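You operate a simulated robot arm through the tools that you are given. There is no shell and no other tool.

You are at the controls of a simulated two-armed robot. One attempt, no reset.

JOB
Wash the green lens in the bath for 4 min.
Fine: basket down, lid on; wait till the display says DONE; leave it in.

The check looks at the end state, three seconds after you hand in, the way a careful person would. Anything else that was tipped, shoved, dropped, spilled or broken makes it a failure. Lids that push on must go on centred and level and be pressed home; caps that screw on are set level and turned clockwise until they are tight.

ROBOT AND FRAMES
Two 7-joint arms with fingered hands on one trunk that stands fixed in place. Base frame: the origin is at the foot of the trunk, x ahead of it, y to its left, z up; the work surface is at about z = 0.861. Units: m, degrees, N and s.
The left shoulder is at [0.022, 0.214, 1.294], the right one opposite. With the tool pointing down near the work surface each hand reaches from about 0.12 to 0.58 m from the base axis, measured 20 degrees to its own side. Payload 3.3 kg a hand.
Tool frame (each hand has its own): the origin (TCP) lies between the finger pads and is the grasp point; the fingertips stand 0.026 m ahead of it; z points along the fingers, y is the line along which they close. The gripper opens to 0.132 m; its body begins 0.073 m behind the TCP. The gripper is a hand of 2 fingers: y runs from the thumb to the fingers, the wrist lies at [0, 0, -0.224] in the tool frame.
Orientation is told as [roll, pitch, yaw] about the base's x, y, z axes, in that order, counted from this pose: with the fingers straight down and closing along the base's y, the tool's x points along the base's -x, its y along +y and its z along -z.

CONTROLS
- The arms move only by the tool send_rows. It takes "left_motion", "right_motion" or both (then of equal length, played together; a hand with none holds still); each is one flat list of numbers, 6 for each row, row after row: the shift along the tool's x, y, z in m, then the turn, a rotation vector about the tool's x, y, z in degrees. In form: [dx, dy, dz, rx, ry, rz, dx, dy, dz, rx, ry, rz, ...]. A call has 1 to 20 rows; each row shifts and turns the commanded pose from where the row before left it, along the tool's axes as they then stand. Rows are played at 5 a second. More than 0.05 m and 8.6 degrees between two rows, and nothing of the call is played. A pose out of reach is approached as far as the arm can. The call stops where the force on the tool passes 40 N (or 10 N more than at its start, if that is more) or the arm is blocked; 0.2 s more then pass. In this call time passes only in rows, and 0.2 s behind the last. The reply holds the time, the measured pose of the TCP, the force on the tool along the base axes, the opening and the grip force, in the units named above and with some noise, with the torque about the TCP (base axes, N m) and any sound that the robot's microphone picked up.
- Cameras (640 x 400 px; columns grow to the right, rows downward): "scene" is now at [0.0877, -0.0466, 1.4709]; the picture's right is [-0.51, -0.86, 0.00], its down [-0.47, 0.28, -0.84] and it looks along [0.72, -0.43, -0.55] (base axes); focal length 299 px, centre (320, 200). "left" rides on the left gripper at [-0.066, -0.003, -0.099] in its tool frame; the picture's right is [0.04, -1.00, 0.00], its down [0.83, 0.03, -0.55] and it looks along [0.55, 0.02, 0.83] (tool axes); focal length 261 px, centre (320, 200). "right" rides on the right gripper at [0.066, -0.003, -0.099] in its tool frame; the picture's right is [0.04, 1.00, 0.00], its down [-0.83, 0.03, -0.55] and it looks along [-0.55, 0.02, 0.83] (tool axes); focal length 261 px, centre (320, 200). There is no depth. A picture from a camera that has moved, and an enlarged one, comes with that camera's place and axes in the base frame and with its lens.
- get_image(camera): a new picture of that camera. It takes no simulated time.
- slide_trunk(by): moves the trunk up (or, below 0, down) by that many m; the arms and the scene camera ride with it, the base frame stays. It gives what a move gives, with no picture.
- curl_fingers(finger1, thumb_bend, hand): sets how far each is bent, from 0 (flat) to 1 (curled in); at 0.3 the hand is open as for a grip, at 0.7 the pads meet at the TCP. One left out holds its place. A second passes; each finger stops where it meets its share of the squeeze, and holds until it gets a number again. It is the only way to open and close the hand. It gives what a move gives, with no picture; readings hold the bend of each and the force on the fingers (four entries, about 0 where the hand has none), thumb and palm.
- aim_head(pan, tilt): turns the head with the scene camera to pan (to the left, within 86 degrees either way) and tilt (down, from -29 to 69), counted from straight ahead of the robot (the tilt from the chest, where the trunk bows). It gives what a move gives.
- close_up(camera, box): a new picture of the part [left, top, right, bottom] of that camera's present view, enlarged. It takes no simulated time.
- sign_off(): hands the job in; it is judged then, once.

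Nothing tells you positions but the pictures and the camera data. Unless the task says otherwise, let go and move clear before handing in.

The tools are called after "Request:" as a command line: name --argument value ..., lists and objects as JSON in quotes. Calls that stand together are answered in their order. send_rows: Moves the arms, as the interface text tells. Its arguments: {"type":"object","properties":{"left_motion":{"type":"array","items":{"type":"number"}},"right_motion":{"type":"array","items":{"type":"number"}}},"required":[]} The other tools are called the same way: slide_trunk (by) moves the trunk up or down; curl_fingers (finger1, thumb_bend, hand) moves the fingers one by one; aim_head (pan, tilt) turns the head that bears the scene camera; get_image (camera) takes a picture; close_up (camera, box) takes an enlarged picture of a part of a camera's view; sign_off () hands the job in.

At the start:

```text
t: 0.0
left_ee_pos: [0.2795, -0.0396, 1.3321]
left_tcp_rot: [-0.1, 0.1, 0.0]
left_wrist_force: [0.0, 0.5, -0.2]
left_torque: [-0.01, 0.01, -0.02]
left_finger_gap: 0.132
left_grip_force: 0.1
left_shape: jaw
left_bend: [0.3, 0.3]
left_finger forces: [0.1, 0.0, 0.1, 0.0, 0.0, 0.0]
right_ee_pos: [0.3987, -0.4008, 1.2073]
right_tcp_rot: [0.1, 0.1, 0.1]
right_wrist_force: [-0.7, 0.0, 0.4]
right_torque: [0.02, 0.0, 0.0]
right_finger_gap: 0.1319
right_grip_force: 0.1
right_shape: jaw
right_bend: [0.3, 0.3]
right_finger forces: [0.0, 0.0, 0.1, 0.0, 0.0, 0.1]
trunk travel left (down, up): [-0.575, 0.186]
head pan, tilt (commanded): [-30.9, 33.2]
```

scene: 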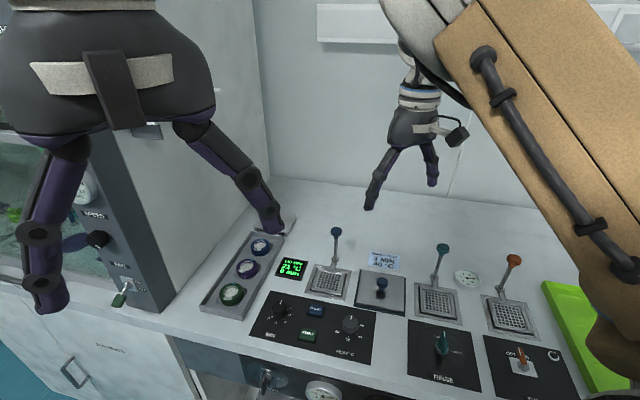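
right: 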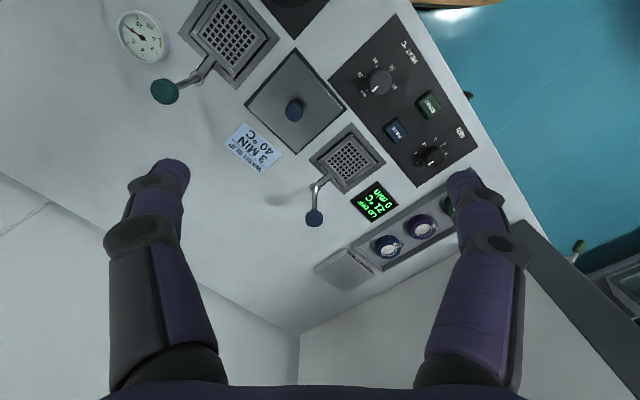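
left: 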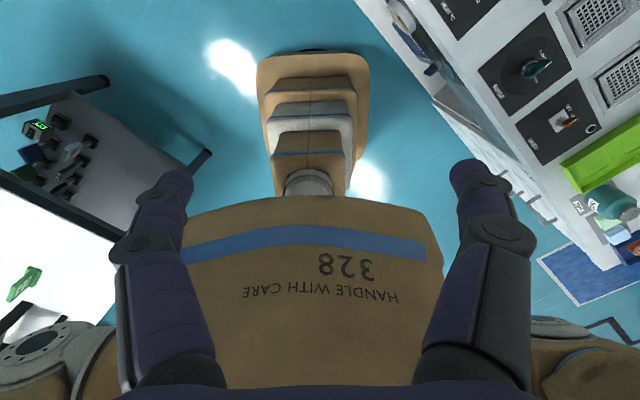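

I see a bench with a tray of three lenses (blue, purple, green), a small display, several mesh baskets with knobbed handles, a lid with a knob, and a control panel. I'll look closer before moving anything.

Request:
close_up --camera "scene" --box '[180, 210, 420, 360]'

Request:
close_up --camera "scene" --box '[380, 220, 620, 370]'

Request:
close_up --camera "right" --box '[220, 20, 540, 220]'

Request:
close_up --camera "right" --box '[300, 140, 540, 290]'

```text
2.67 times, centred on (300, 285) of scene
camera zoom: at [0.0877, -0.0466, 1.4709], right [-0.51, -0.86, 0.0], down [-0.47, 0.28, -0.84], along [0.72, -0.43, -0.55], focal length 798 px, centre (373, -27)
```

zoom: 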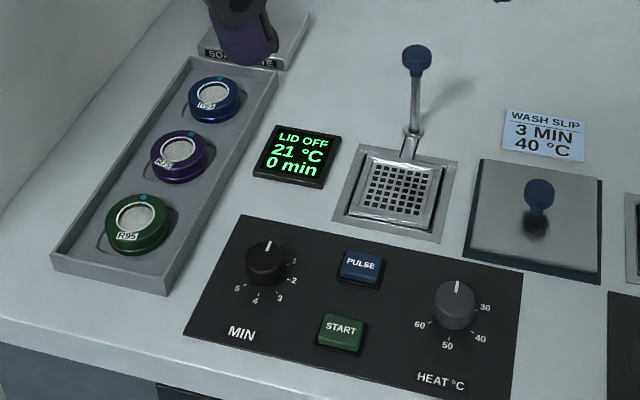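

```text
2.67 times, centred on (500, 295) of scene
camera zoom: at [0.0877, -0.0466, 1.4709], right [-0.51, -0.86, 0.0], down [-0.47, 0.28, -0.84], along [0.72, -0.43, -0.55], focal length 798 px, centre (-160, -53)
```

zoom: 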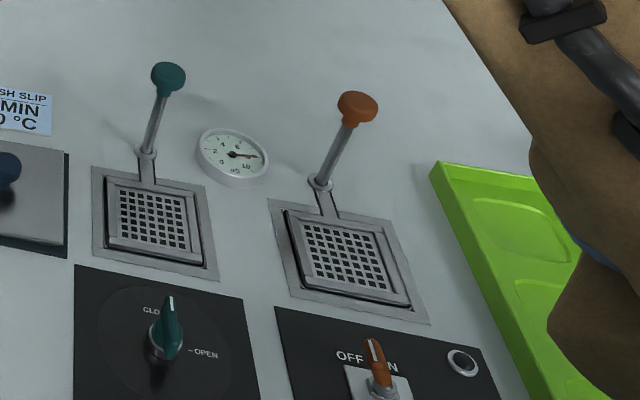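

```text
2.00 times, centred on (380, 120) of right
camera zoom: at [0.3331, -0.4029, 1.3065], right [-0.04, 1.0, 0.0], down [0.83, 0.03, 0.55], along [0.55, 0.02, -0.83], focal length 521 px, centre (200, 360)
```

zoom: 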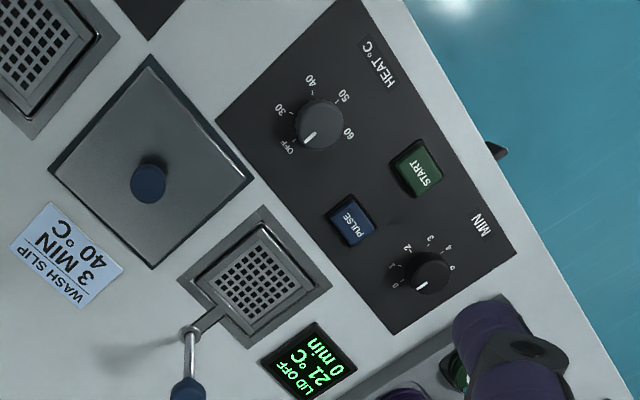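

```text
2.67 times, centred on (420, 215) of right
camera zoom: at [0.3331, -0.4029, 1.3065], right [-0.04, 1.0, 0.0], down [0.83, 0.03, 0.55], along [0.55, 0.02, -0.83], focal length 695 px, centre (53, 160)
```

zoom: 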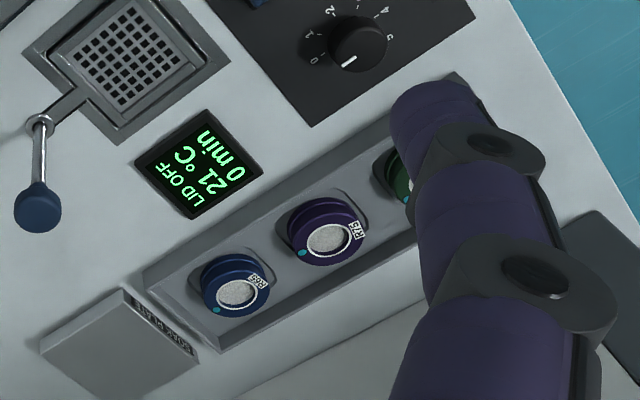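

There is a bath with a blue knobbed basket, a blue-knobbed lid, a panel (MIN, HEAT, PULSE, START), and a wash slip. I'll read all the labels and look around before moving.

Request:
close_up --camera "scene" --box '[350, 240, 420, 284]'

Request:
close_up --camera "scene" --box '[190, 210, 310, 285]'

Request:
aim_head --pan -30 --tilt 55

Request:
get_image --camera "scene"

```text
9.09 times, centred on (385, 262) of scene
camera zoom: at [0.0877, -0.0466, 1.4709], right [-0.51, -0.86, 0.0], down [-0.47, 0.28, -0.84], along [0.72, -0.43, -0.55], focal length 2720 px, centre (-271, -364)
```

zoom: 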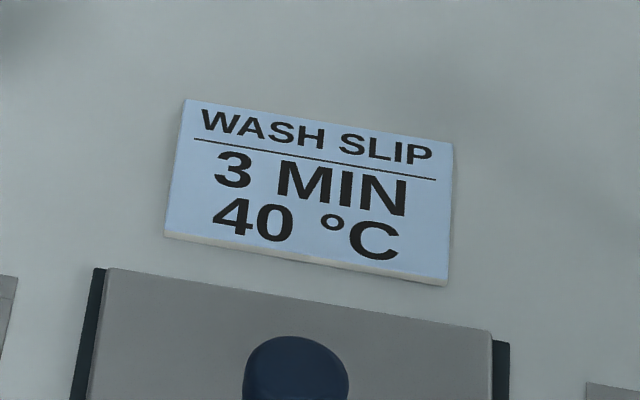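

```text
5.33 times, centred on (250, 248) of scene
camera zoom: at [0.0877, -0.0466, 1.4709], right [-0.51, -0.86, 0.0], down [-0.47, 0.28, -0.84], along [0.72, -0.43, -0.55], focal length 1596 px, centre (693, -53)
```

zoom: 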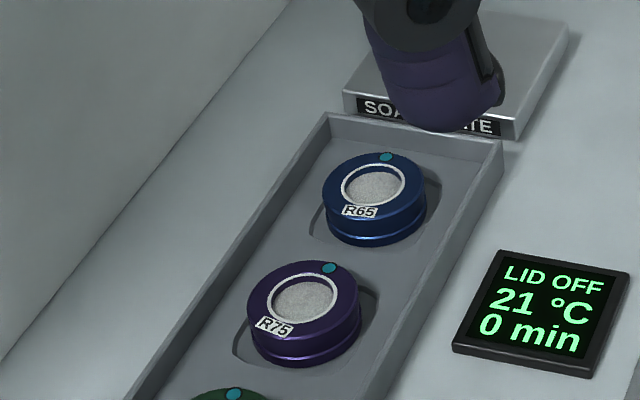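

```text
t: 0.8
left_ee_pos: [0.2797, -0.039, 1.3323]
left_tcp_rot: [0.0, -0.1, 0.0]
left_wrist_force: [0.4, -0.1, 0.6]
left_torque: [-0.01, -0.01, 0.02]
left_finger_gap: 0.1318
left_grip_force: 0.1
left_shape: jaw
left_bend: [0.3, 0.3]
left_finger forces: [0.1, 0.1, 0.1, 0.0, 0.0, 0.0]
right_ee_pos: [0.3993, -0.3998, 1.2083]
right_tcp_rot: [0.0, 0.0, 0.0]
right_wrist_force: [0.3, 0.1, 0.2]
right_torque: [0.01, 0.02, -0.01]
right_finger_gap: 0.1321
right_grip_force: 0.1
right_shape: jaw
right_bend: [0.3, 0.3]
right_finger forces: [0.0, 0.0, 0.1, 0.0, 0.0, 0.0]
trunk travel left (down, up): [-0.575, 0.186]
head pan, tilt (commanded): [-30.0, 55.0]
```

```text
taken
camera scene: at [0.0738, -0.037, 1.4399], right [-0.5, -0.87, 0.0], down [-0.71, 0.41, -0.57], along [0.5, -0.29, -0.82], focal length 299 px, centre (320, 200)
```

scene: 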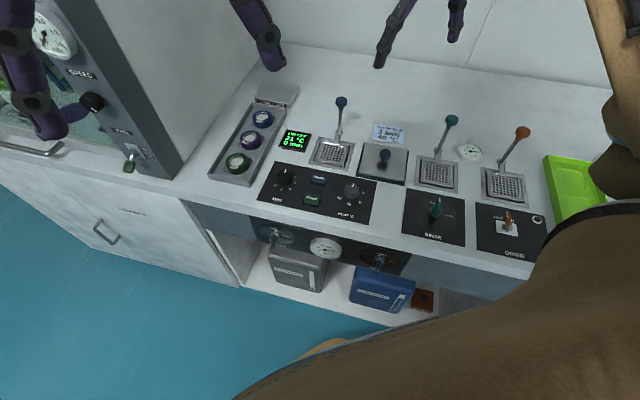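

Request:
close_up --camera "scene" --box '[180, 180, 460, 330]'

Request:
close_up --camera "scene" --box '[390, 100, 630, 260]'

Request:
close_up --camera "scene" --box '[0, 0, 240, 150]'

Request:
close_up --camera "scene" --box '[200, 80, 440, 230]'

```text
2.29 times, centred on (320, 255) of scene
camera zoom: at [0.0738, -0.037, 1.4399], right [-0.5, -0.87, 0.0], down [-0.71, 0.41, -0.57], along [0.5, -0.29, -0.82], focal length 684 px, centre (320, 74)
```

zoom: 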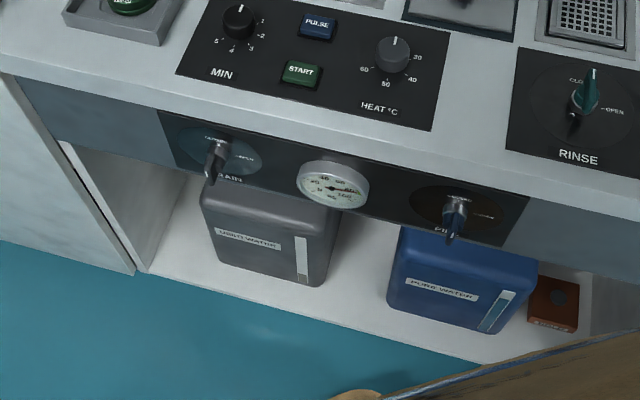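

```text
2.50 times, centred on (510, 180) of scene
camera zoom: at [0.0738, -0.037, 1.4399], right [-0.5, -0.87, 0.0], down [-0.71, 0.41, -0.57], along [0.5, -0.29, -0.82], focal length 748 px, centre (-155, 250)
```

zoom: 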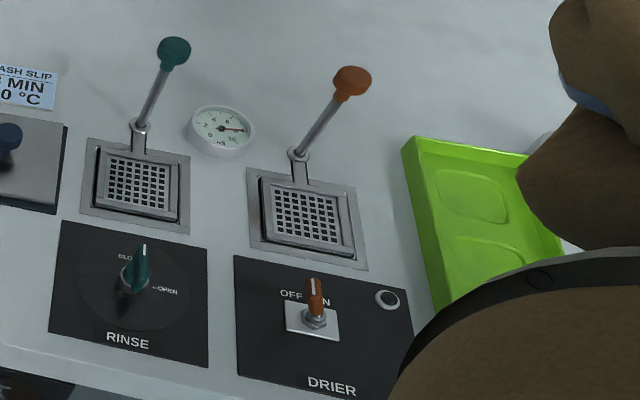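

```text
2.67 times, centred on (120, 75) of scene
camera zoom: at [0.0738, -0.037, 1.4399], right [-0.5, -0.87, 0.0], down [-0.71, 0.41, -0.57], along [0.5, -0.29, -0.82], focal length 798 px, centre (853, 533)
```

zoom: 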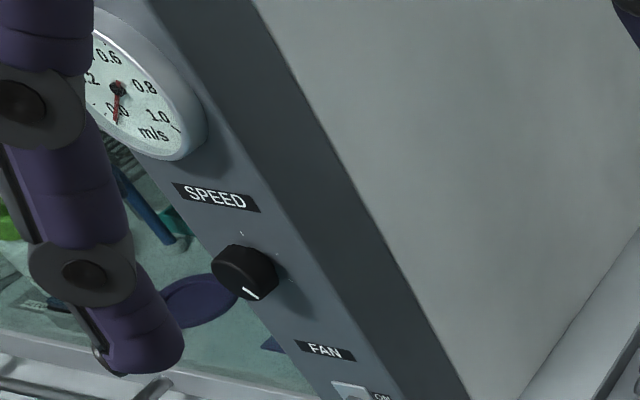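

```text
2.67 times, centred on (320, 155) of scene
camera zoom: at [0.0738, -0.037, 1.4399], right [-0.5, -0.87, 0.0], down [-0.71, 0.41, -0.57], along [0.5, -0.29, -0.82], focal length 798 px, centre (320, 320)
```

zoom: 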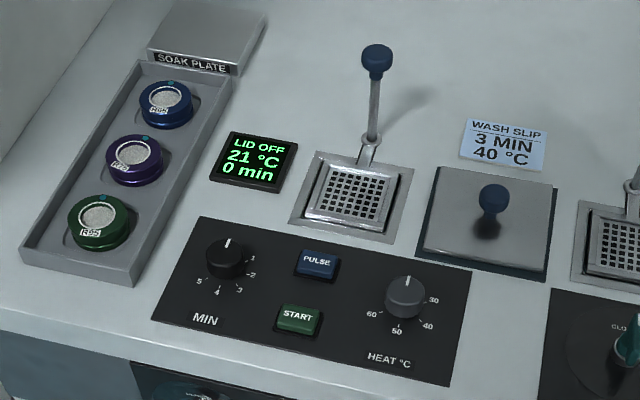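

The bench front runs diagonally (about 45°), and the front fascia has DRAIN/FILL valves and a gauge. I'll check the water gauge and the basket mechanism next.

Request:
close_up --camera "scene" --box '[250, 220, 410, 320]'

Request:
close_up --camera "scene" --box '[300, 90, 380, 180]'

Request:
close_up --camera "right" --box '[290, 110, 400, 230]'

Request:
close_up --camera "scene" --box '[290, 220, 350, 270]'

```text
4.00 times, centred on (330, 270) of scene
camera zoom: at [0.0738, -0.037, 1.4399], right [-0.5, -0.87, 0.0], down [-0.71, 0.41, -0.57], along [0.5, -0.29, -0.82], focal length 1197 px, centre (280, -80)
```

zoom: 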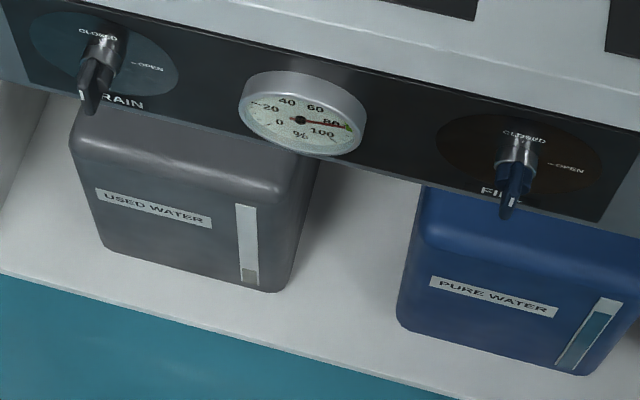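

```text
4.44 times, centred on (340, 135) of scene
camera zoom: at [0.0738, -0.037, 1.4399], right [-0.5, -0.87, 0.0], down [-0.71, 0.41, -0.57], along [0.5, -0.29, -0.82], focal length 1330 px, centre (231, 489)
```

zoom: 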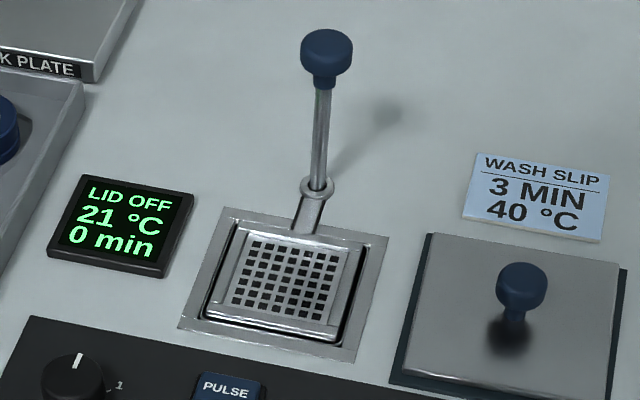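

```text
3.33 times, centred on (345, 170) of right
camera zoom: at [0.3331, -0.4029, 1.3065], right [-0.04, 1.0, 0.0], down [0.83, 0.03, 0.55], along [0.55, 0.02, -0.83], focal length 869 px, centre (237, 300)
```

zoom: 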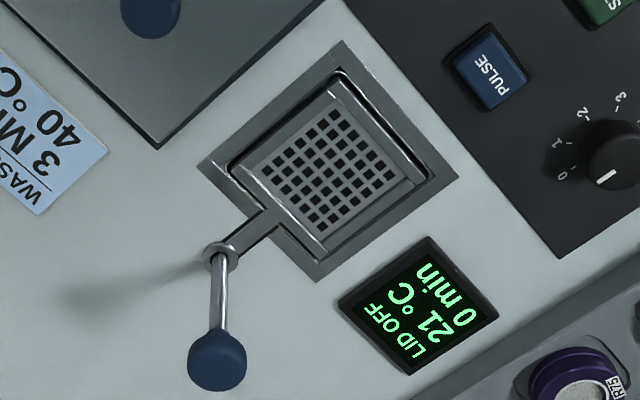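

```text
8.00 times, centred on (320, 245) of scene
camera zoom: at [0.0738, -0.037, 1.4399], right [-0.5, -0.87, 0.0], down [-0.71, 0.41, -0.57], along [0.5, -0.29, -0.82], focal length 2394 px, centre (320, -160)
```

zoom: 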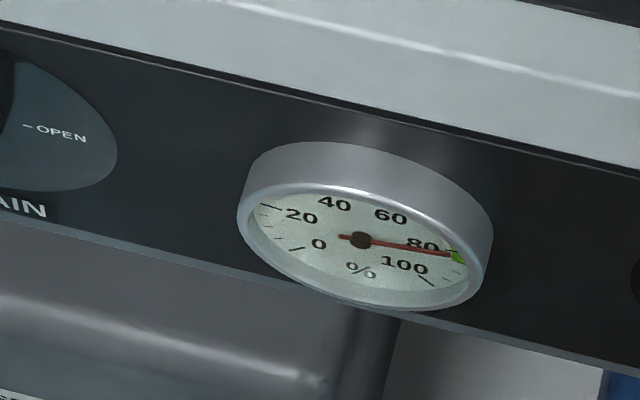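

The tank gauge reads about 80 %, in the green, and both valves are closed. The wash slip says 3 MIN 40 °C, so I'll look around the room for any other notes before deciding on settings.

Request:
close_up --camera "scene" --box '[220, 140, 270, 180]'

Request:
close_up --camera "scene" --box '[380, 270, 460, 320]'

Request:
aim_head --pan -45 --tilt 10

Request:
get_image --camera "scene"

Request:
aim_head --pan -80 --tilt 35

Request:
get_image --camera "scene"

Request:
aim_head --pan 20 --tilt 25

Request:
get_image --camera "scene"

Request:
aim_head --pan 70 --tilt 30

Request:
get_image --camera "scene"

```text
10.00 times, centred on (245, 160) of scene
camera zoom: at [0.0738, -0.037, 1.4399], right [-0.5, -0.87, 0.0], down [-0.71, 0.41, -0.57], along [0.5, -0.29, -0.82], focal length 2992 px, centre (1070, 600)
```

zoom: 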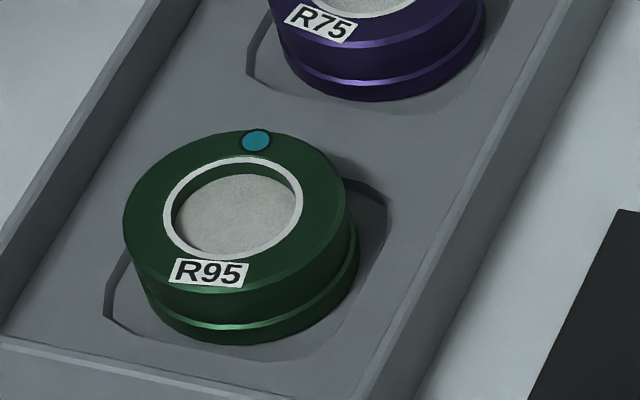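

```text
8.00 times, centred on (420, 295) of scene
camera zoom: at [0.0738, -0.037, 1.4399], right [-0.5, -0.87, 0.0], down [-0.71, 0.41, -0.57], along [0.5, -0.29, -0.82], focal length 2394 px, centre (-480, -560)
```

zoom: 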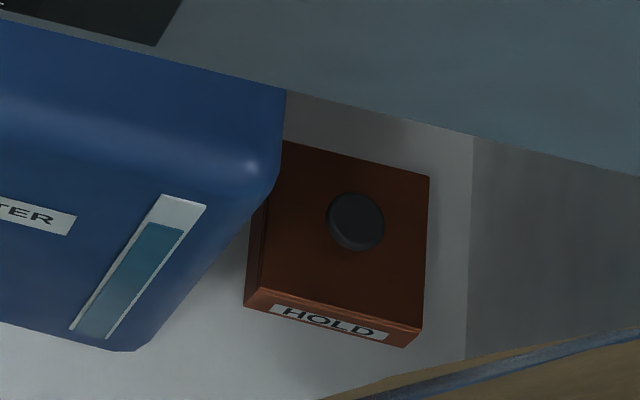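

```text
t: 2.0
left_ee_pos: [0.2799, -0.0394, 1.3327]
left_tcp_rot: [0.0, 0.0, 0.0]
left_wrist_force: [-0.2, 0.6, -0.4]
left_torque: [0.01, -0.05, -0.02]
left_finger_gap: 0.1318
left_grip_force: 0.1
left_shape: jaw
left_bend: [0.3, 0.3]
left_finger forces: [0.1, 0.0, 0.1, 0.1, 0.0, 0.0]
right_ee_pos: [0.399, -0.4008, 1.207]
right_tcp_rot: [0.0, 0.0, 0.1]
right_wrist_force: [-0.3, -1.2, -0.2]
right_torque: [0.03, 0.0, 0.0]
right_finger_gap: 0.1321
right_grip_force: 0.1
right_shape: jaw
right_bend: [0.3, 0.3]
right_finger forces: [0.0, 0.0, 0.1, 0.1, 0.1, 0.0]
trunk travel left (down, up): [-0.575, 0.186]
head pan, tilt (commanded): [-45.0, 10.0]
```

```text
taken
camera scene: at [0.0771, -0.0667, 1.5082], right [-0.71, -0.71, 0.0], down [-0.12, 0.12, -0.98], along [0.7, -0.7, -0.17], focal length 299 px, centre (320, 200)
```

scene: 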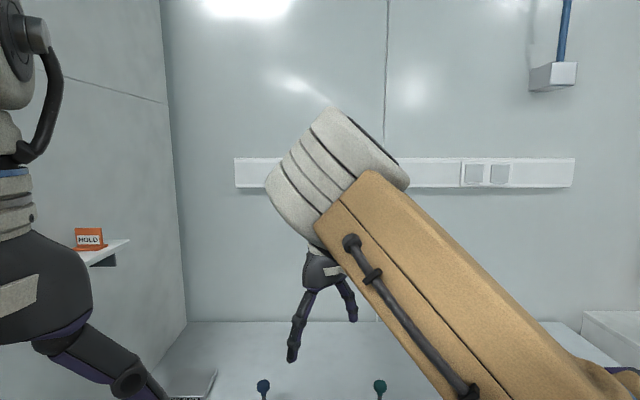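

```text
t: 3.0
left_ee_pos: [0.2791, -0.04, 1.3326]
left_tcp_rot: [0.0, 0.0, 0.0]
left_wrist_force: [0.2, -0.3, 0.5]
left_torque: [-0.01, 0.01, -0.01]
left_finger_gap: 0.132
left_grip_force: 0.0
left_shape: jaw
left_bend: [0.3, 0.3]
left_finger forces: [0.1, 0.0, 0.0, 0.0, 0.1, 0.1]
right_ee_pos: [0.3983, -0.4003, 1.2084]
right_tcp_rot: [0.0, 0.0, 0.0]
right_wrist_force: [-0.6, 0.9, -0.1]
right_torque: [0.03, 0.02, 0.0]
right_finger_gap: 0.132
right_grip_force: 0.1
right_shape: jaw
right_bend: [0.3, 0.3]
right_finger forces: [0.0, 0.0, 0.0, 0.0, 0.1, 0.0]
trunk travel left (down, up): [-0.575, 0.186]
head pan, tilt (commanded): [-80.0, 35.0]
```

```text
taken
camera scene: at [0.0267, -0.0877, 1.4682], right [-0.98, -0.17, 0.0], down [-0.1, 0.56, -0.82], along [0.14, -0.81, -0.57], focal length 299 px, centre (320, 200)
```

scene: 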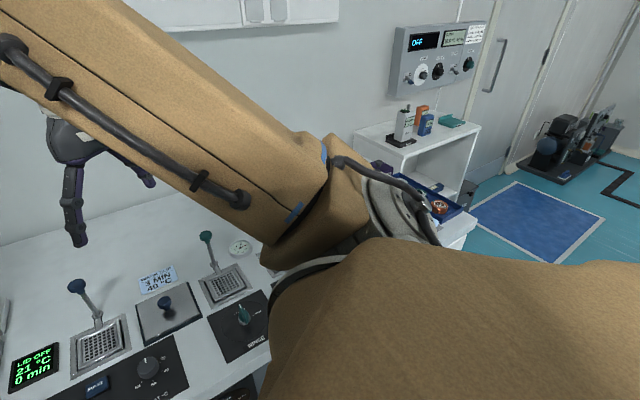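

```text
t: 4.7
left_ee_pos: [0.2816, -0.0385, 1.3339]
left_tcp_rot: [-0.1, 0.0, 0.1]
left_wrist_force: [-0.2, -0.2, 0.9]
left_torque: [0.01, 0.03, 0.0]
left_finger_gap: 0.1319
left_grip_force: 0.1
left_shape: jaw
left_bend: [0.3, 0.3]
left_finger forces: [0.1, 0.0, 0.1, 0.0, 0.1, 0.0]
right_ee_pos: [0.399, -0.4002, 1.2067]
right_tcp_rot: [0.0, -0.1, 0.1]
right_wrist_force: [0.1, 0.1, -0.4]
right_torque: [-0.01, -0.01, 0.0]
right_finger_gap: 0.132
right_grip_force: 0.0
right_shape: jaw
right_bend: [0.3, 0.3]
right_finger forces: [0.0, 0.0, 0.0, 0.0, 0.0, 0.0]
trunk travel left (down, up): [-0.575, 0.186]
head pan, tilt (commanded): [20.0, 25.0]
```

```text
taken
camera scene: at [0.1003, 0.021, 1.4814], right [0.24, -0.97, 0.0], down [-0.43, -0.11, -0.89], along [0.87, 0.21, -0.45], focal length 299 px, centre (320, 200)
```

scene: 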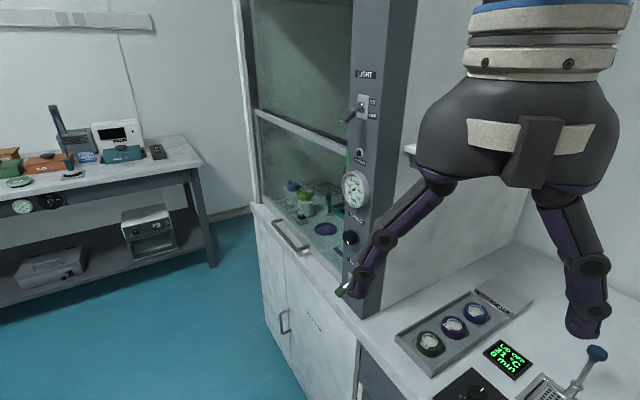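

```text
t: 5.9
left_ee_pos: [0.2804, -0.0382, 1.3325]
left_tcp_rot: [0.2, 0.1, 0.1]
left_wrist_force: [0.1, -0.7, 0.2]
left_torque: [-0.03, -0.01, 0.0]
left_finger_gap: 0.1319
left_grip_force: 0.1
left_shape: jaw
left_bend: [0.3, 0.3]
left_finger forces: [0.0, 0.0, 0.1, 0.1, 0.0, 0.0]
right_ee_pos: [0.4, -0.4002, 1.2083]
right_tcp_rot: [0.0, 0.0, -0.1]
right_wrist_force: [0.1, -0.5, -0.6]
right_torque: [-0.05, 0.0, 0.01]
right_finger_gap: 0.1321
right_grip_force: 0.0
right_shape: jaw
right_bend: [0.3, 0.3]
right_finger forces: [0.0, 0.0, 0.0, 0.0, 0.0, 0.1]
trunk travel left (down, up): [-0.575, 0.186]
head pan, tilt (commanded): [70.0, 30.0]
```

```text
taken
camera scene: at [0.0423, 0.0841, 1.4759], right [0.94, -0.34, 0.0], down [-0.17, -0.47, -0.87], along [0.3, 0.81, -0.5], focal length 299 px, centre (320, 200)
```

scene: 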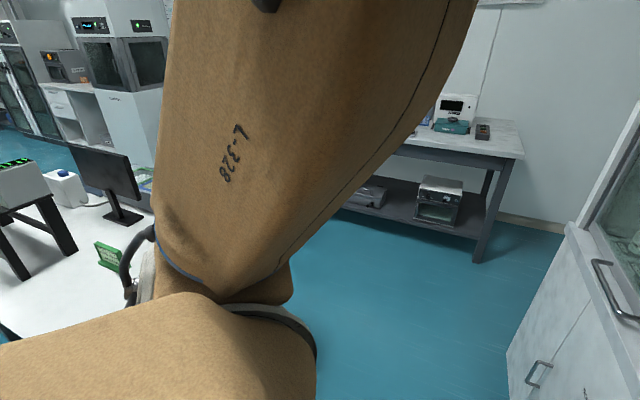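

The room is a shared lab; nothing else relevant to this job is close by. I'll park the left arm to its own side and turn the right hand to line up with the bench (which is turned about 45°), then hover over the green lens at roughly (0.60, -0.114).

Request:
aim_head --pan -25 --tilt 50

Request:
send_rows --left_motion '[0, 0.045, 0, 0, 0, 0, 0, 0.045, 0, 0, 0, 0, 0, 0.045, 0, 0, 0, 0, 0, 0.045, 0, 0, 0, 0, 0, 0.045, 0, 0, 0, 0, 0, 0.045, 0, 0, 0, 0]' --right_motion '[0, 0, 0, 0, 0, 7.5, 0, 0, 0, 0, 0, 7.5, 0, 0, 0, 0, 0, 7.5, 0, 0, 0, 0, 0, 7.5, 0, 0, 0, 0, 0, 7.5, 0, 0, 0, 0, 0, 7.5]'

Request:
get_image --camera "scene"

Request:
get_image --camera "right"

```text
t: 7.6
left_ee_pos: [0.2806, -0.0393, 1.3326]
left_tcp_rot: [0.0, 0.0, 0.0]
left_wrist_force: [1.0, 0.6, 0.0]
left_torque: [0.01, 0.04, 0.02]
left_finger_gap: 0.1317
left_grip_force: 0.0
left_shape: jaw
left_bend: [0.3, 0.3]
left_finger forces: [0.1, 0.0, 0.0, 0.0, 0.1, 0.1]
right_ee_pos: [0.3977, -0.4005, 1.2086]
right_tcp_rot: [0.1, 0.0, 0.0]
right_wrist_force: [0.2, -0.5, 0.0]
right_torque: [0.01, 0.0, 0.02]
right_finger_gap: 0.1318
right_grip_force: 0.0
right_shape: jaw
right_bend: [0.3, 0.3]
right_finger forces: [0.1, 0.0, 0.1, 0.1, 0.1, 0.0]
trunk travel left (down, up): [-0.575, 0.186]
head pan, tilt (commanded): [-25.0, 50.0]
```

```text
t: 9.0
left_ee_pos: [0.2793, 0.2322, 1.3335]
left_tcp_rot: [-0.1, 0.0, -0.1]
left_wrist_force: [-0.5, -0.4, -0.3]
left_torque: [0.01, -0.05, -0.02]
left_finger_gap: 0.132
left_grip_force: 0.0
left_shape: jaw
left_bend: [0.3, 0.3]
left_finger forces: [0.1, 0.0, 0.1, 0.0, 0.0, 0.0]
right_ee_pos: [0.4001, -0.3979, 1.2076]
right_tcp_rot: [-0.2, -0.2, -45.1]
right_wrist_force: [0.6, 0.6, 0.3]
right_torque: [-0.02, 0.0, -0.02]
right_finger_gap: 0.1319
right_grip_force: 0.0
right_shape: jaw
right_bend: [0.3, 0.3]
right_finger forces: [0.0, 0.0, 0.1, 0.0, 0.0, 0.0]
trunk travel left (down, up): [-0.575, 0.186]
head pan, tilt (commanded): [-25.0, 50.0]
```

```text
taken
camera scene: at [0.0811, -0.032, 1.4464], right [-0.42, -0.91, 0.0], down [-0.69, 0.32, -0.64], along [0.58, -0.27, -0.77], focal length 299 px, centre (320, 200)
```

scene: 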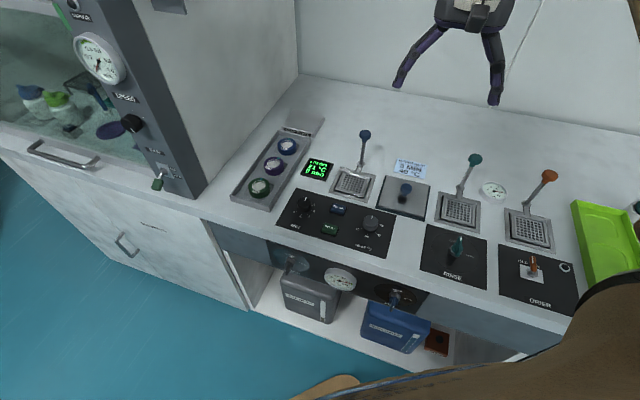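

```text
taken
camera right: at [0.3504, -0.354, 1.3065], right [0.68, 0.73, 0.0], down [0.61, -0.56, 0.55], along [0.41, -0.38, -0.83], focal length 261 px, centre (320, 200)
```

right: 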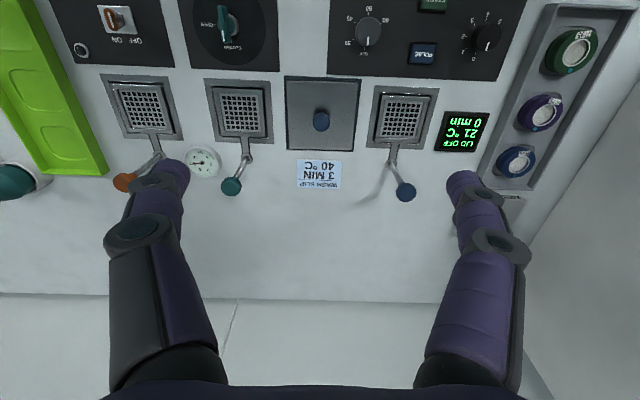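

Now the hand is aligned with the bench. I'll use this view to fix positions of the lens, basket, lid and knobs.

Request:
close_up --camera "right" --box '[350, 0, 640, 200]'

Request:
close_up --camera "right" --box '[270, 60, 470, 210]'

Request:
close_up --camera "scene" --box '[220, 120, 440, 260]'

Request:
close_up --camera "right" --box '[330, 0, 520, 100]'

```text
2.00 times, centred on (495, 100) of right
camera zoom: at [0.3504, -0.354, 1.3065], right [0.68, 0.73, 0.0], down [0.61, -0.56, 0.55], along [0.41, -0.38, -0.83], focal length 521 px, centre (-30, 400)
```

zoom: 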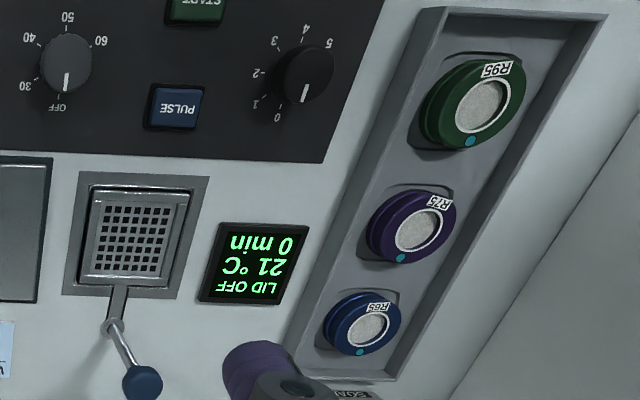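

```text
2.67 times, centred on (370, 135) of right
camera zoom: at [0.3504, -0.354, 1.3065], right [0.68, 0.73, 0.0], down [0.61, -0.56, 0.55], along [0.41, -0.38, -0.83], focal length 695 px, centre (187, 373)
```

zoom: 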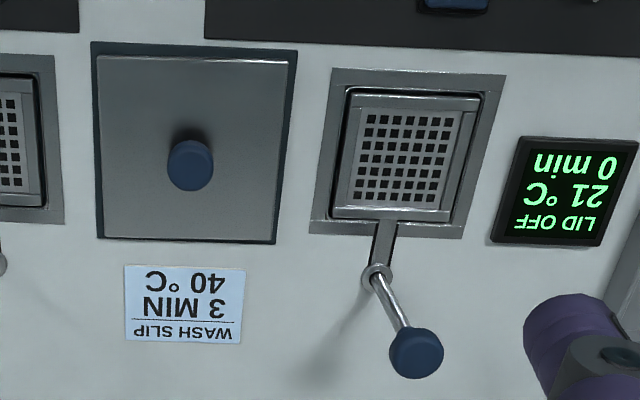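

```text
2.86 times, centred on (330, 190) of scene
camera zoom: at [0.0811, -0.032, 1.4464], right [-0.42, -0.91, 0.0], down [-0.69, 0.32, -0.64], along [0.58, -0.27, -0.77], focal length 855 px, centre (291, 229)
```

zoom: 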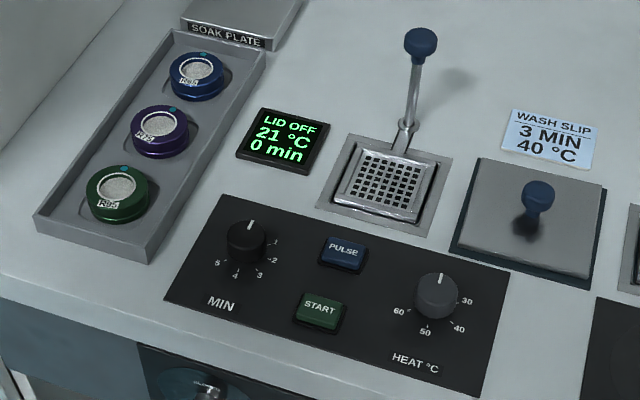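

```text
3.37 times, centred on (425, 50) of right
camera zoom: at [0.3504, -0.354, 1.3065], right [0.68, 0.73, 0.0], down [0.61, -0.56, 0.55], along [0.41, -0.38, -0.83], focal length 878 px, centre (-34, 705)
```

zoom: 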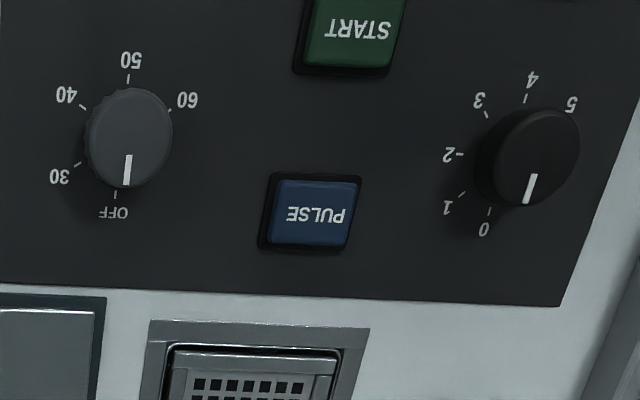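

The lens is at about (0.612, -0.113) with its top near z 0.885. I'll move the right hand to hover above it at z ≈ 1.08 for a better look.

Request:
send_rows --right_motion '[0.0078, 0.0414, 0.016, 0, 0, 0, 0.0078, 0.0414, 0.016, 0, 0, 0, 0.0078, 0.0414, 0.016, 0, 0, 0, 0.0078, 0.0414, 0.016, 0, 0, 0, 0.0078, 0.0414, 0.016, 0, 0, 0, 0.0078, 0.0414, 0.016, 0, 0, 0, 0.0078, 0.0414, 0.016, 0, 0, 0, 0.0078, 0.0414, 0.016, 0, 0, 0]'

Request:
get_image --camera "right"

Request:
get_image --camera "scene"

```text
t: 10.8
left_ee_pos: [0.2794, 0.2303, 1.3336]
left_tcp_rot: [0.0, 0.0, 0.0]
left_wrist_force: [0.0, -1.0, 0.9]
left_torque: [0.01, 0.02, 0.01]
left_finger_gap: 0.132
left_grip_force: 0.1
left_shape: jaw
left_bend: [0.3, 0.3]
left_finger forces: [0.0, 0.0, 0.1, 0.1, 0.0, 0.0]
right_ee_pos: [0.4813, -0.2326, 1.0568]
right_tcp_rot: [0.7, 0.2, -45.6]
right_wrist_force: [0.3, -1.2, -0.1]
right_torque: [0.0, 0.02, 0.02]
right_finger_gap: 0.1318
right_grip_force: 0.1
right_shape: jaw
right_bend: [0.3, 0.3]
right_finger forces: [0.0, 0.1, 0.0, 0.0, 0.0, 0.0]
right hand out of reach, approached as far as the arm can: row 4, 5, 6, 7, 8
trunk travel left (down, up): [-0.575, 0.186]
head pan, tilt (commanded): [-25.0, 50.0]
```

```text
taken
camera right: at [0.433, -0.1876, 1.1555], right [0.69, 0.73, 0.01], down [0.6, -0.58, 0.55], along [0.41, -0.37, -0.83], focal length 261 px, centre (320, 200)
```

right: 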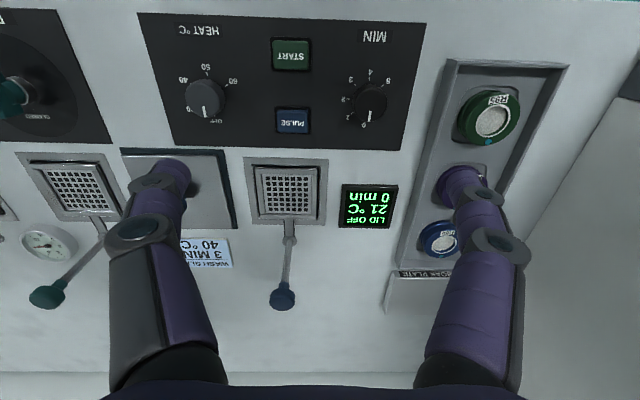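

```text
taken
camera scene: at [0.0813, -0.0332, 1.4464], right [-0.42, -0.91, 0.0], down [-0.69, 0.32, -0.64], along [0.58, -0.27, -0.77], focal length 299 px, centre (320, 200)
```

scene: 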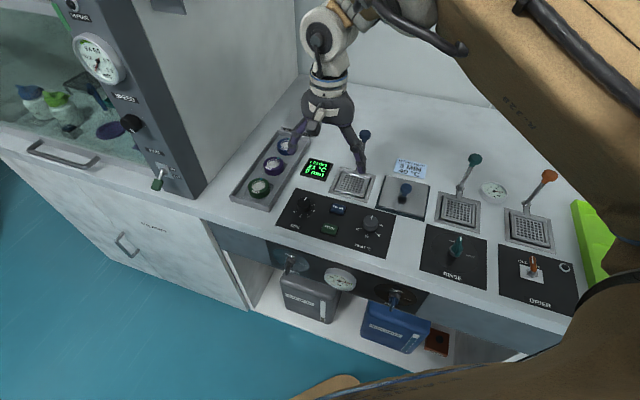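

The straight-down pose at −45° yaw runs out of reach there. I'll go back to yaw 0, so the fingers close diagonally across the tray with more clearance, and tilt the fingers forward so the wrist stays nearer.

Request:
send_rows --right_motion '[0, 0, 0, 0, 0, -7.5, 0, 0, 0, 0, 0, -7.5, 0, 0, 0, 0, 0, -7.5, 0, 0, 0, 0, 0, -7.5, 0, 0, 0, 0, 0, -7.5, 0, 0, 0, 0, 0, -7.5, 0, 0, 0, 0, -7.5, 0, 0, 0, 0, 0, -7.5, 0, 0, 0, 0, 0, -7.5, 0, 0, 0, 0, 0, -7.5, 0]'

Request:
get_image --camera "right"

Request:
get_image --camera "scene"

```text
t: 13.0
left_ee_pos: [0.28, 0.229, 1.334]
left_tcp_rot: [-0.1, 0.1, 0.0]
left_wrist_force: [-0.1, 0.0, 0.6]
left_torque: [-0.01, 0.01, 0.0]
left_finger_gap: 0.1317
left_grip_force: 0.0
left_shape: jaw
left_bend: [0.3, 0.3]
left_finger forces: [0.1, 0.1, 0.0, 0.0, 0.0, 0.0]
right_ee_pos: [0.5126, -0.3051, 1.0507]
right_tcp_rot: [2.1, -29.1, -3.8]
right_wrist_force: [-0.2, 0.2, -0.3]
right_torque: [0.0, 0.03, -0.01]
right_finger_gap: 0.1318
right_grip_force: 0.1
right_shape: jaw
right_bend: [0.3, 0.3]
right_finger forces: [0.1, 0.0, 0.1, 0.1, 0.0, 0.0]
right hand out of reach, approached as far as the arm can: row 7, 8, 9, 10
trunk travel left (down, up): [-0.575, 0.186]
head pan, tilt (commanded): [-25.0, 50.0]
```

```text
taken
camera right: at [0.4058, -0.3051, 1.1053], right [0.01, 1.0, 0.01], down [0.46, -0.02, 0.89], along [0.89, -0.01, -0.46], focal length 261 px, centre (320, 200)
```

right: 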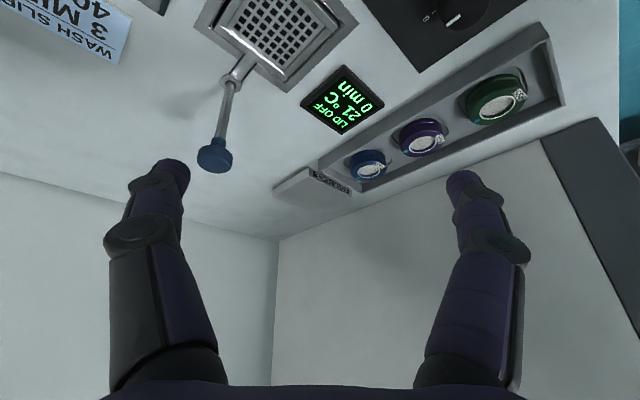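

```text
taken
camera scene: at [0.0809, -0.0334, 1.4464], right [-0.42, -0.91, 0.0], down [-0.69, 0.32, -0.64], along [0.58, -0.27, -0.77], focal length 299 px, centre (320, 200)
```

scene: 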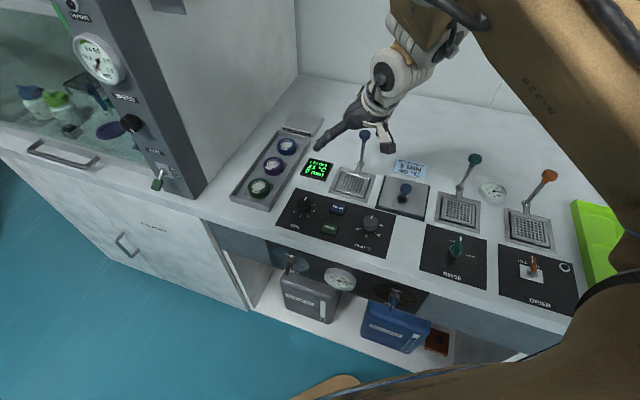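

Request:
send_rows --right_motion '[0, 0, 0, 0, 0, 0]'

```text
t: 13.4
left_ee_pos: [0.2786, 0.2302, 1.3342]
left_tcp_rot: [0.0, 0.0, -0.1]
left_wrist_force: [0.0, 0.3, 0.0]
left_torque: [-0.03, 0.03, -0.03]
left_finger_gap: 0.1321
left_grip_force: 0.0
left_shape: jaw
left_bend: [0.3, 0.3]
left_finger forces: [0.1, 0.1, 0.0, 0.0, 0.0, 0.1]
right_ee_pos: [0.5115, -0.3039, 1.0533]
right_tcp_rot: [2.3, -29.4, -4.0]
right_wrist_force: [-0.2, 0.3, 0.4]
right_torque: [-0.04, 0.02, -0.01]
right_finger_gap: 0.1319
right_grip_force: 0.0
right_shape: jaw
right_bend: [0.3, 0.3]
right_finger forces: [0.0, 0.0, 0.1, 0.0, 0.0, 0.0]
trunk travel left (down, up): [-0.575, 0.186]
head pan, tilt (commanded): [-25.0, 50.0]
```

The commanded pose follows the reached pose, and the limit seems to come from the joints rather than distance. I'll look at the arm configuration before trying again.

Request:
aim_head --pan -50 --tilt 25

Request:
get_image --camera "scene"

Request:
get_image --camera "left"

```text
t: 14.3
left_ee_pos: [0.2792, 0.2294, 1.3343]
left_tcp_rot: [-0.1, 0.0, 0.0]
left_wrist_force: [-0.4, -0.1, 0.0]
left_torque: [-0.03, 0.0, 0.02]
left_finger_gap: 0.1318
left_grip_force: 0.1
left_shape: jaw
left_bend: [0.3, 0.3]
left_finger forces: [0.0, 0.1, 0.0, 0.1, 0.0, 0.0]
right_ee_pos: [0.5134, -0.3037, 1.0553]
right_tcp_rot: [2.6, -29.6, -4.1]
right_wrist_force: [-0.3, -0.2, 0.0]
right_torque: [-0.01, -0.01, -0.04]
right_finger_gap: 0.1318
right_grip_force: 0.0
right_shape: jaw
right_bend: [0.3, 0.3]
right_finger forces: [0.0, 0.0, 0.0, 0.0, 0.0, 0.0]
trunk travel left (down, up): [-0.575, 0.186]
head pan, tilt (commanded): [-50.0, 25.0]
```

```text
taken
camera scene: at [0.0706, -0.0713, 1.4838], right [-0.77, -0.64, 0.0], down [-0.27, 0.32, -0.91], along [0.58, -0.69, -0.42], focal length 299 px, centre (320, 200)
```

scene: 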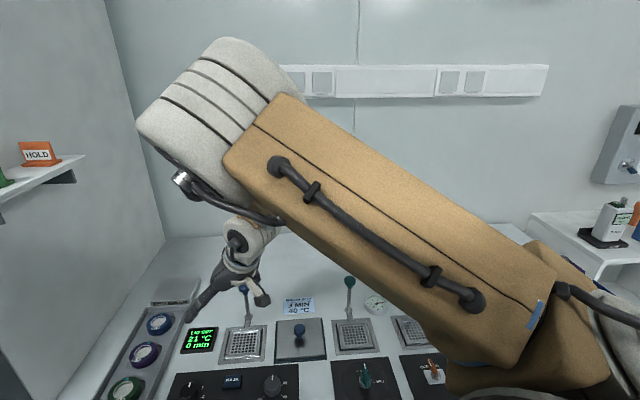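

```text
taken
camera left: at [0.3431, 0.2276, 1.4322], right [-0.04, -1.0, 0.0], down [-0.83, 0.03, 0.55], along [-0.55, 0.02, -0.83], focal length 261 px, centre (320, 200)
```

left: 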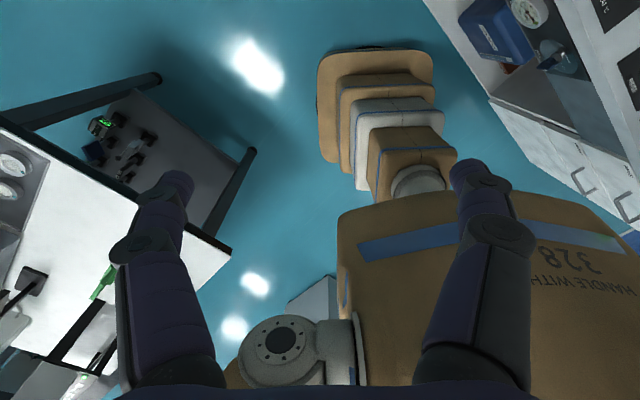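

The elbow sits high and forward with the forearm hanging down. I'll probe carefully from here, moving toward the tray with the forward tilt held.

Request:
send_rows --right_motion '[-0.0174, 0.03, 0.0098, 0, 0, 0, -0.0174, 0.03, 0.0098, 0, 0, 0, -0.0174, 0.03, 0.0098, 0, 0, 0]'

```text
t: 15.1
left_ee_pos: [0.2793, 0.2298, 1.334]
left_tcp_rot: [0.0, -0.1, 0.0]
left_wrist_force: [0.2, -0.9, -0.6]
left_torque: [-0.01, 0.04, -0.02]
left_finger_gap: 0.1319
left_grip_force: 0.0
left_shape: jaw
left_bend: [0.3, 0.3]
left_finger forces: [0.0, 0.1, 0.0, 0.1, 0.0, 0.0]
right_ee_pos: [0.6022, -0.2509, 1.063]
right_tcp_rot: [1.4, -30.1, -2.8]
right_wrist_force: [0.1, 0.9, -0.2]
right_torque: [-0.03, 0.03, 0.01]
right_finger_gap: 0.132
right_grip_force: 0.1
right_shape: jaw
right_bend: [0.3, 0.3]
right_finger forces: [0.1, 0.0, 0.1, 0.1, 0.0, 0.0]
right hand out of reach, approached as far as the arm can: row 1, 2, 3
trunk travel left (down, up): [-0.575, 0.186]
head pan, tilt (commanded): [-50.0, 25.0]
```

Request:
send_rows --right_motion '[0.0087, -0.04, -0.005, 0, 0, 0, 0.0087, -0.04, -0.005, 0, 0, 0, 0.0087, -0.04, -0.005, 0, 0, 0, 0.0087, -0.04, -0.005, 0, 0, 0, 0.0087, -0.04, -0.005, 0, 0, 0]'

```text
t: 16.3
left_ee_pos: [0.2793, 0.2289, 1.3347]
left_tcp_rot: [0.2, 0.0, 0.0]
left_wrist_force: [-0.3, -0.2, -1.1]
left_torque: [0.03, -0.01, 0.02]
left_finger_gap: 0.1319
left_grip_force: 0.1
left_shape: jaw
left_bend: [0.3, 0.3]
left_finger forces: [0.0, 0.1, 0.0, 0.1, 0.1, 0.1]
right_ee_pos: [0.5496, -0.4356, 1.0598]
right_tcp_rot: [-0.1, -30.0, 0.0]
right_wrist_force: [-0.1, -0.4, 0.3]
right_torque: [0.01, 0.01, 0.01]
right_finger_gap: 0.1319
right_grip_force: 0.0
right_shape: jaw
right_bend: [0.3, 0.3]
right_finger forces: [0.0, 0.1, 0.0, 0.0, 0.0, 0.0]
trunk travel left (down, up): [-0.575, 0.186]
head pan, tilt (commanded): [-50.0, 25.0]
```

Now it's back in reach at (0.55, −0.436). I'll probe leftwards in small steps to learn where the limit begins.

Request:
send_rows --right_motion '[0, 0.03, 0, 0, 0, 0, 0, 0.03, 0, 0, 0, 0, 0, 0.03, 0, 0, 0, 0, 0, 0.03, 0, 0, 0, 0, 0, 0.03, 0, 0, 0, 0]'

```text
t: 17.5
left_ee_pos: [0.2793, 0.2313, 1.3332]
left_tcp_rot: [0.0, 0.0, 0.0]
left_wrist_force: [0.1, -0.1, 0.1]
left_torque: [0.02, 0.02, -0.02]
left_finger_gap: 0.132
left_grip_force: 0.1
left_shape: jaw
left_bend: [0.3, 0.3]
left_finger forces: [0.0, 0.0, 0.0, 0.0, 0.1, 0.1]
right_ee_pos: [0.5456, -0.3027, 1.0507]
right_tcp_rot: [1.0, -29.1, -2.9]
right_wrist_force: [-0.4, -0.2, -0.1]
right_torque: [0.01, 0.0, -0.01]
right_finger_gap: 0.132
right_grip_force: 0.0
right_shape: jaw
right_bend: [0.3, 0.3]
right_finger forces: [0.0, 0.0, 0.0, 0.0, 0.0, 0.0]
trunk travel left (down, up): [-0.575, 0.186]
head pan, tilt (commanded): [-50.0, 25.0]
```

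Request:
send_rows --right_motion '[0, 0, 0, -4, 0, -6.93, 0, 0, 0, -4, 0, -6.93, 0, 0, 0, -4, 0, -6.93]'

Request:
send_rows --right_motion '[0, 0, 0, 0, 0, 0]'

```text
t: 18.3
left_ee_pos: [0.2793, 0.2293, 1.3338]
left_tcp_rot: [0.1, 0.0, 0.0]
left_wrist_force: [-0.2, 0.1, 0.1]
left_torque: [0.07, -0.01, 0.02]
left_finger_gap: 0.1318
left_grip_force: 0.0
left_shape: jaw
left_bend: [0.3, 0.3]
left_finger forces: [0.0, 0.1, 0.0, 0.0, 0.0, 0.0]
right_ee_pos: [0.55, -0.2836, 1.059]
right_tcp_rot: [-0.1, -30.1, 24.3]
right_wrist_force: [0.9, 0.1, -0.1]
right_torque: [0.03, -0.01, 0.01]
right_finger_gap: 0.1318
right_grip_force: 0.0
right_shape: jaw
right_bend: [0.3, 0.3]
right_finger forces: [0.0, 0.1, 0.0, 0.0, 0.0, 0.0]
trunk travel left (down, up): [-0.575, 0.186]
head pan, tilt (commanded): [-50.0, 25.0]
```

```text
t: 18.7
left_ee_pos: [0.2801, 0.2301, 1.3338]
left_tcp_rot: [0.0, -0.1, 0.0]
left_wrist_force: [-0.3, 0.7, 0.7]
left_torque: [-0.01, 0.0, 0.04]
left_finger_gap: 0.1319
left_grip_force: 0.1
left_shape: jaw
left_bend: [0.3, 0.3]
left_finger forces: [0.0, 0.0, 0.1, 0.0, 0.0, 0.0]
right_ee_pos: [0.5503, -0.285, 1.0606]
right_tcp_rot: [0.1, -29.9, 24.1]
right_wrist_force: [0.7, 0.1, 0.3]
right_torque: [-0.02, 0.01, 0.02]
right_finger_gap: 0.1321
right_grip_force: 0.0
right_shape: jaw
right_bend: [0.3, 0.3]
right_finger forces: [0.0, 0.0, 0.0, 0.0, 0.1, 0.1]
trunk travel left (down, up): [-0.575, 0.186]
head pan, tilt (commanded): [-50.0, 25.0]
```

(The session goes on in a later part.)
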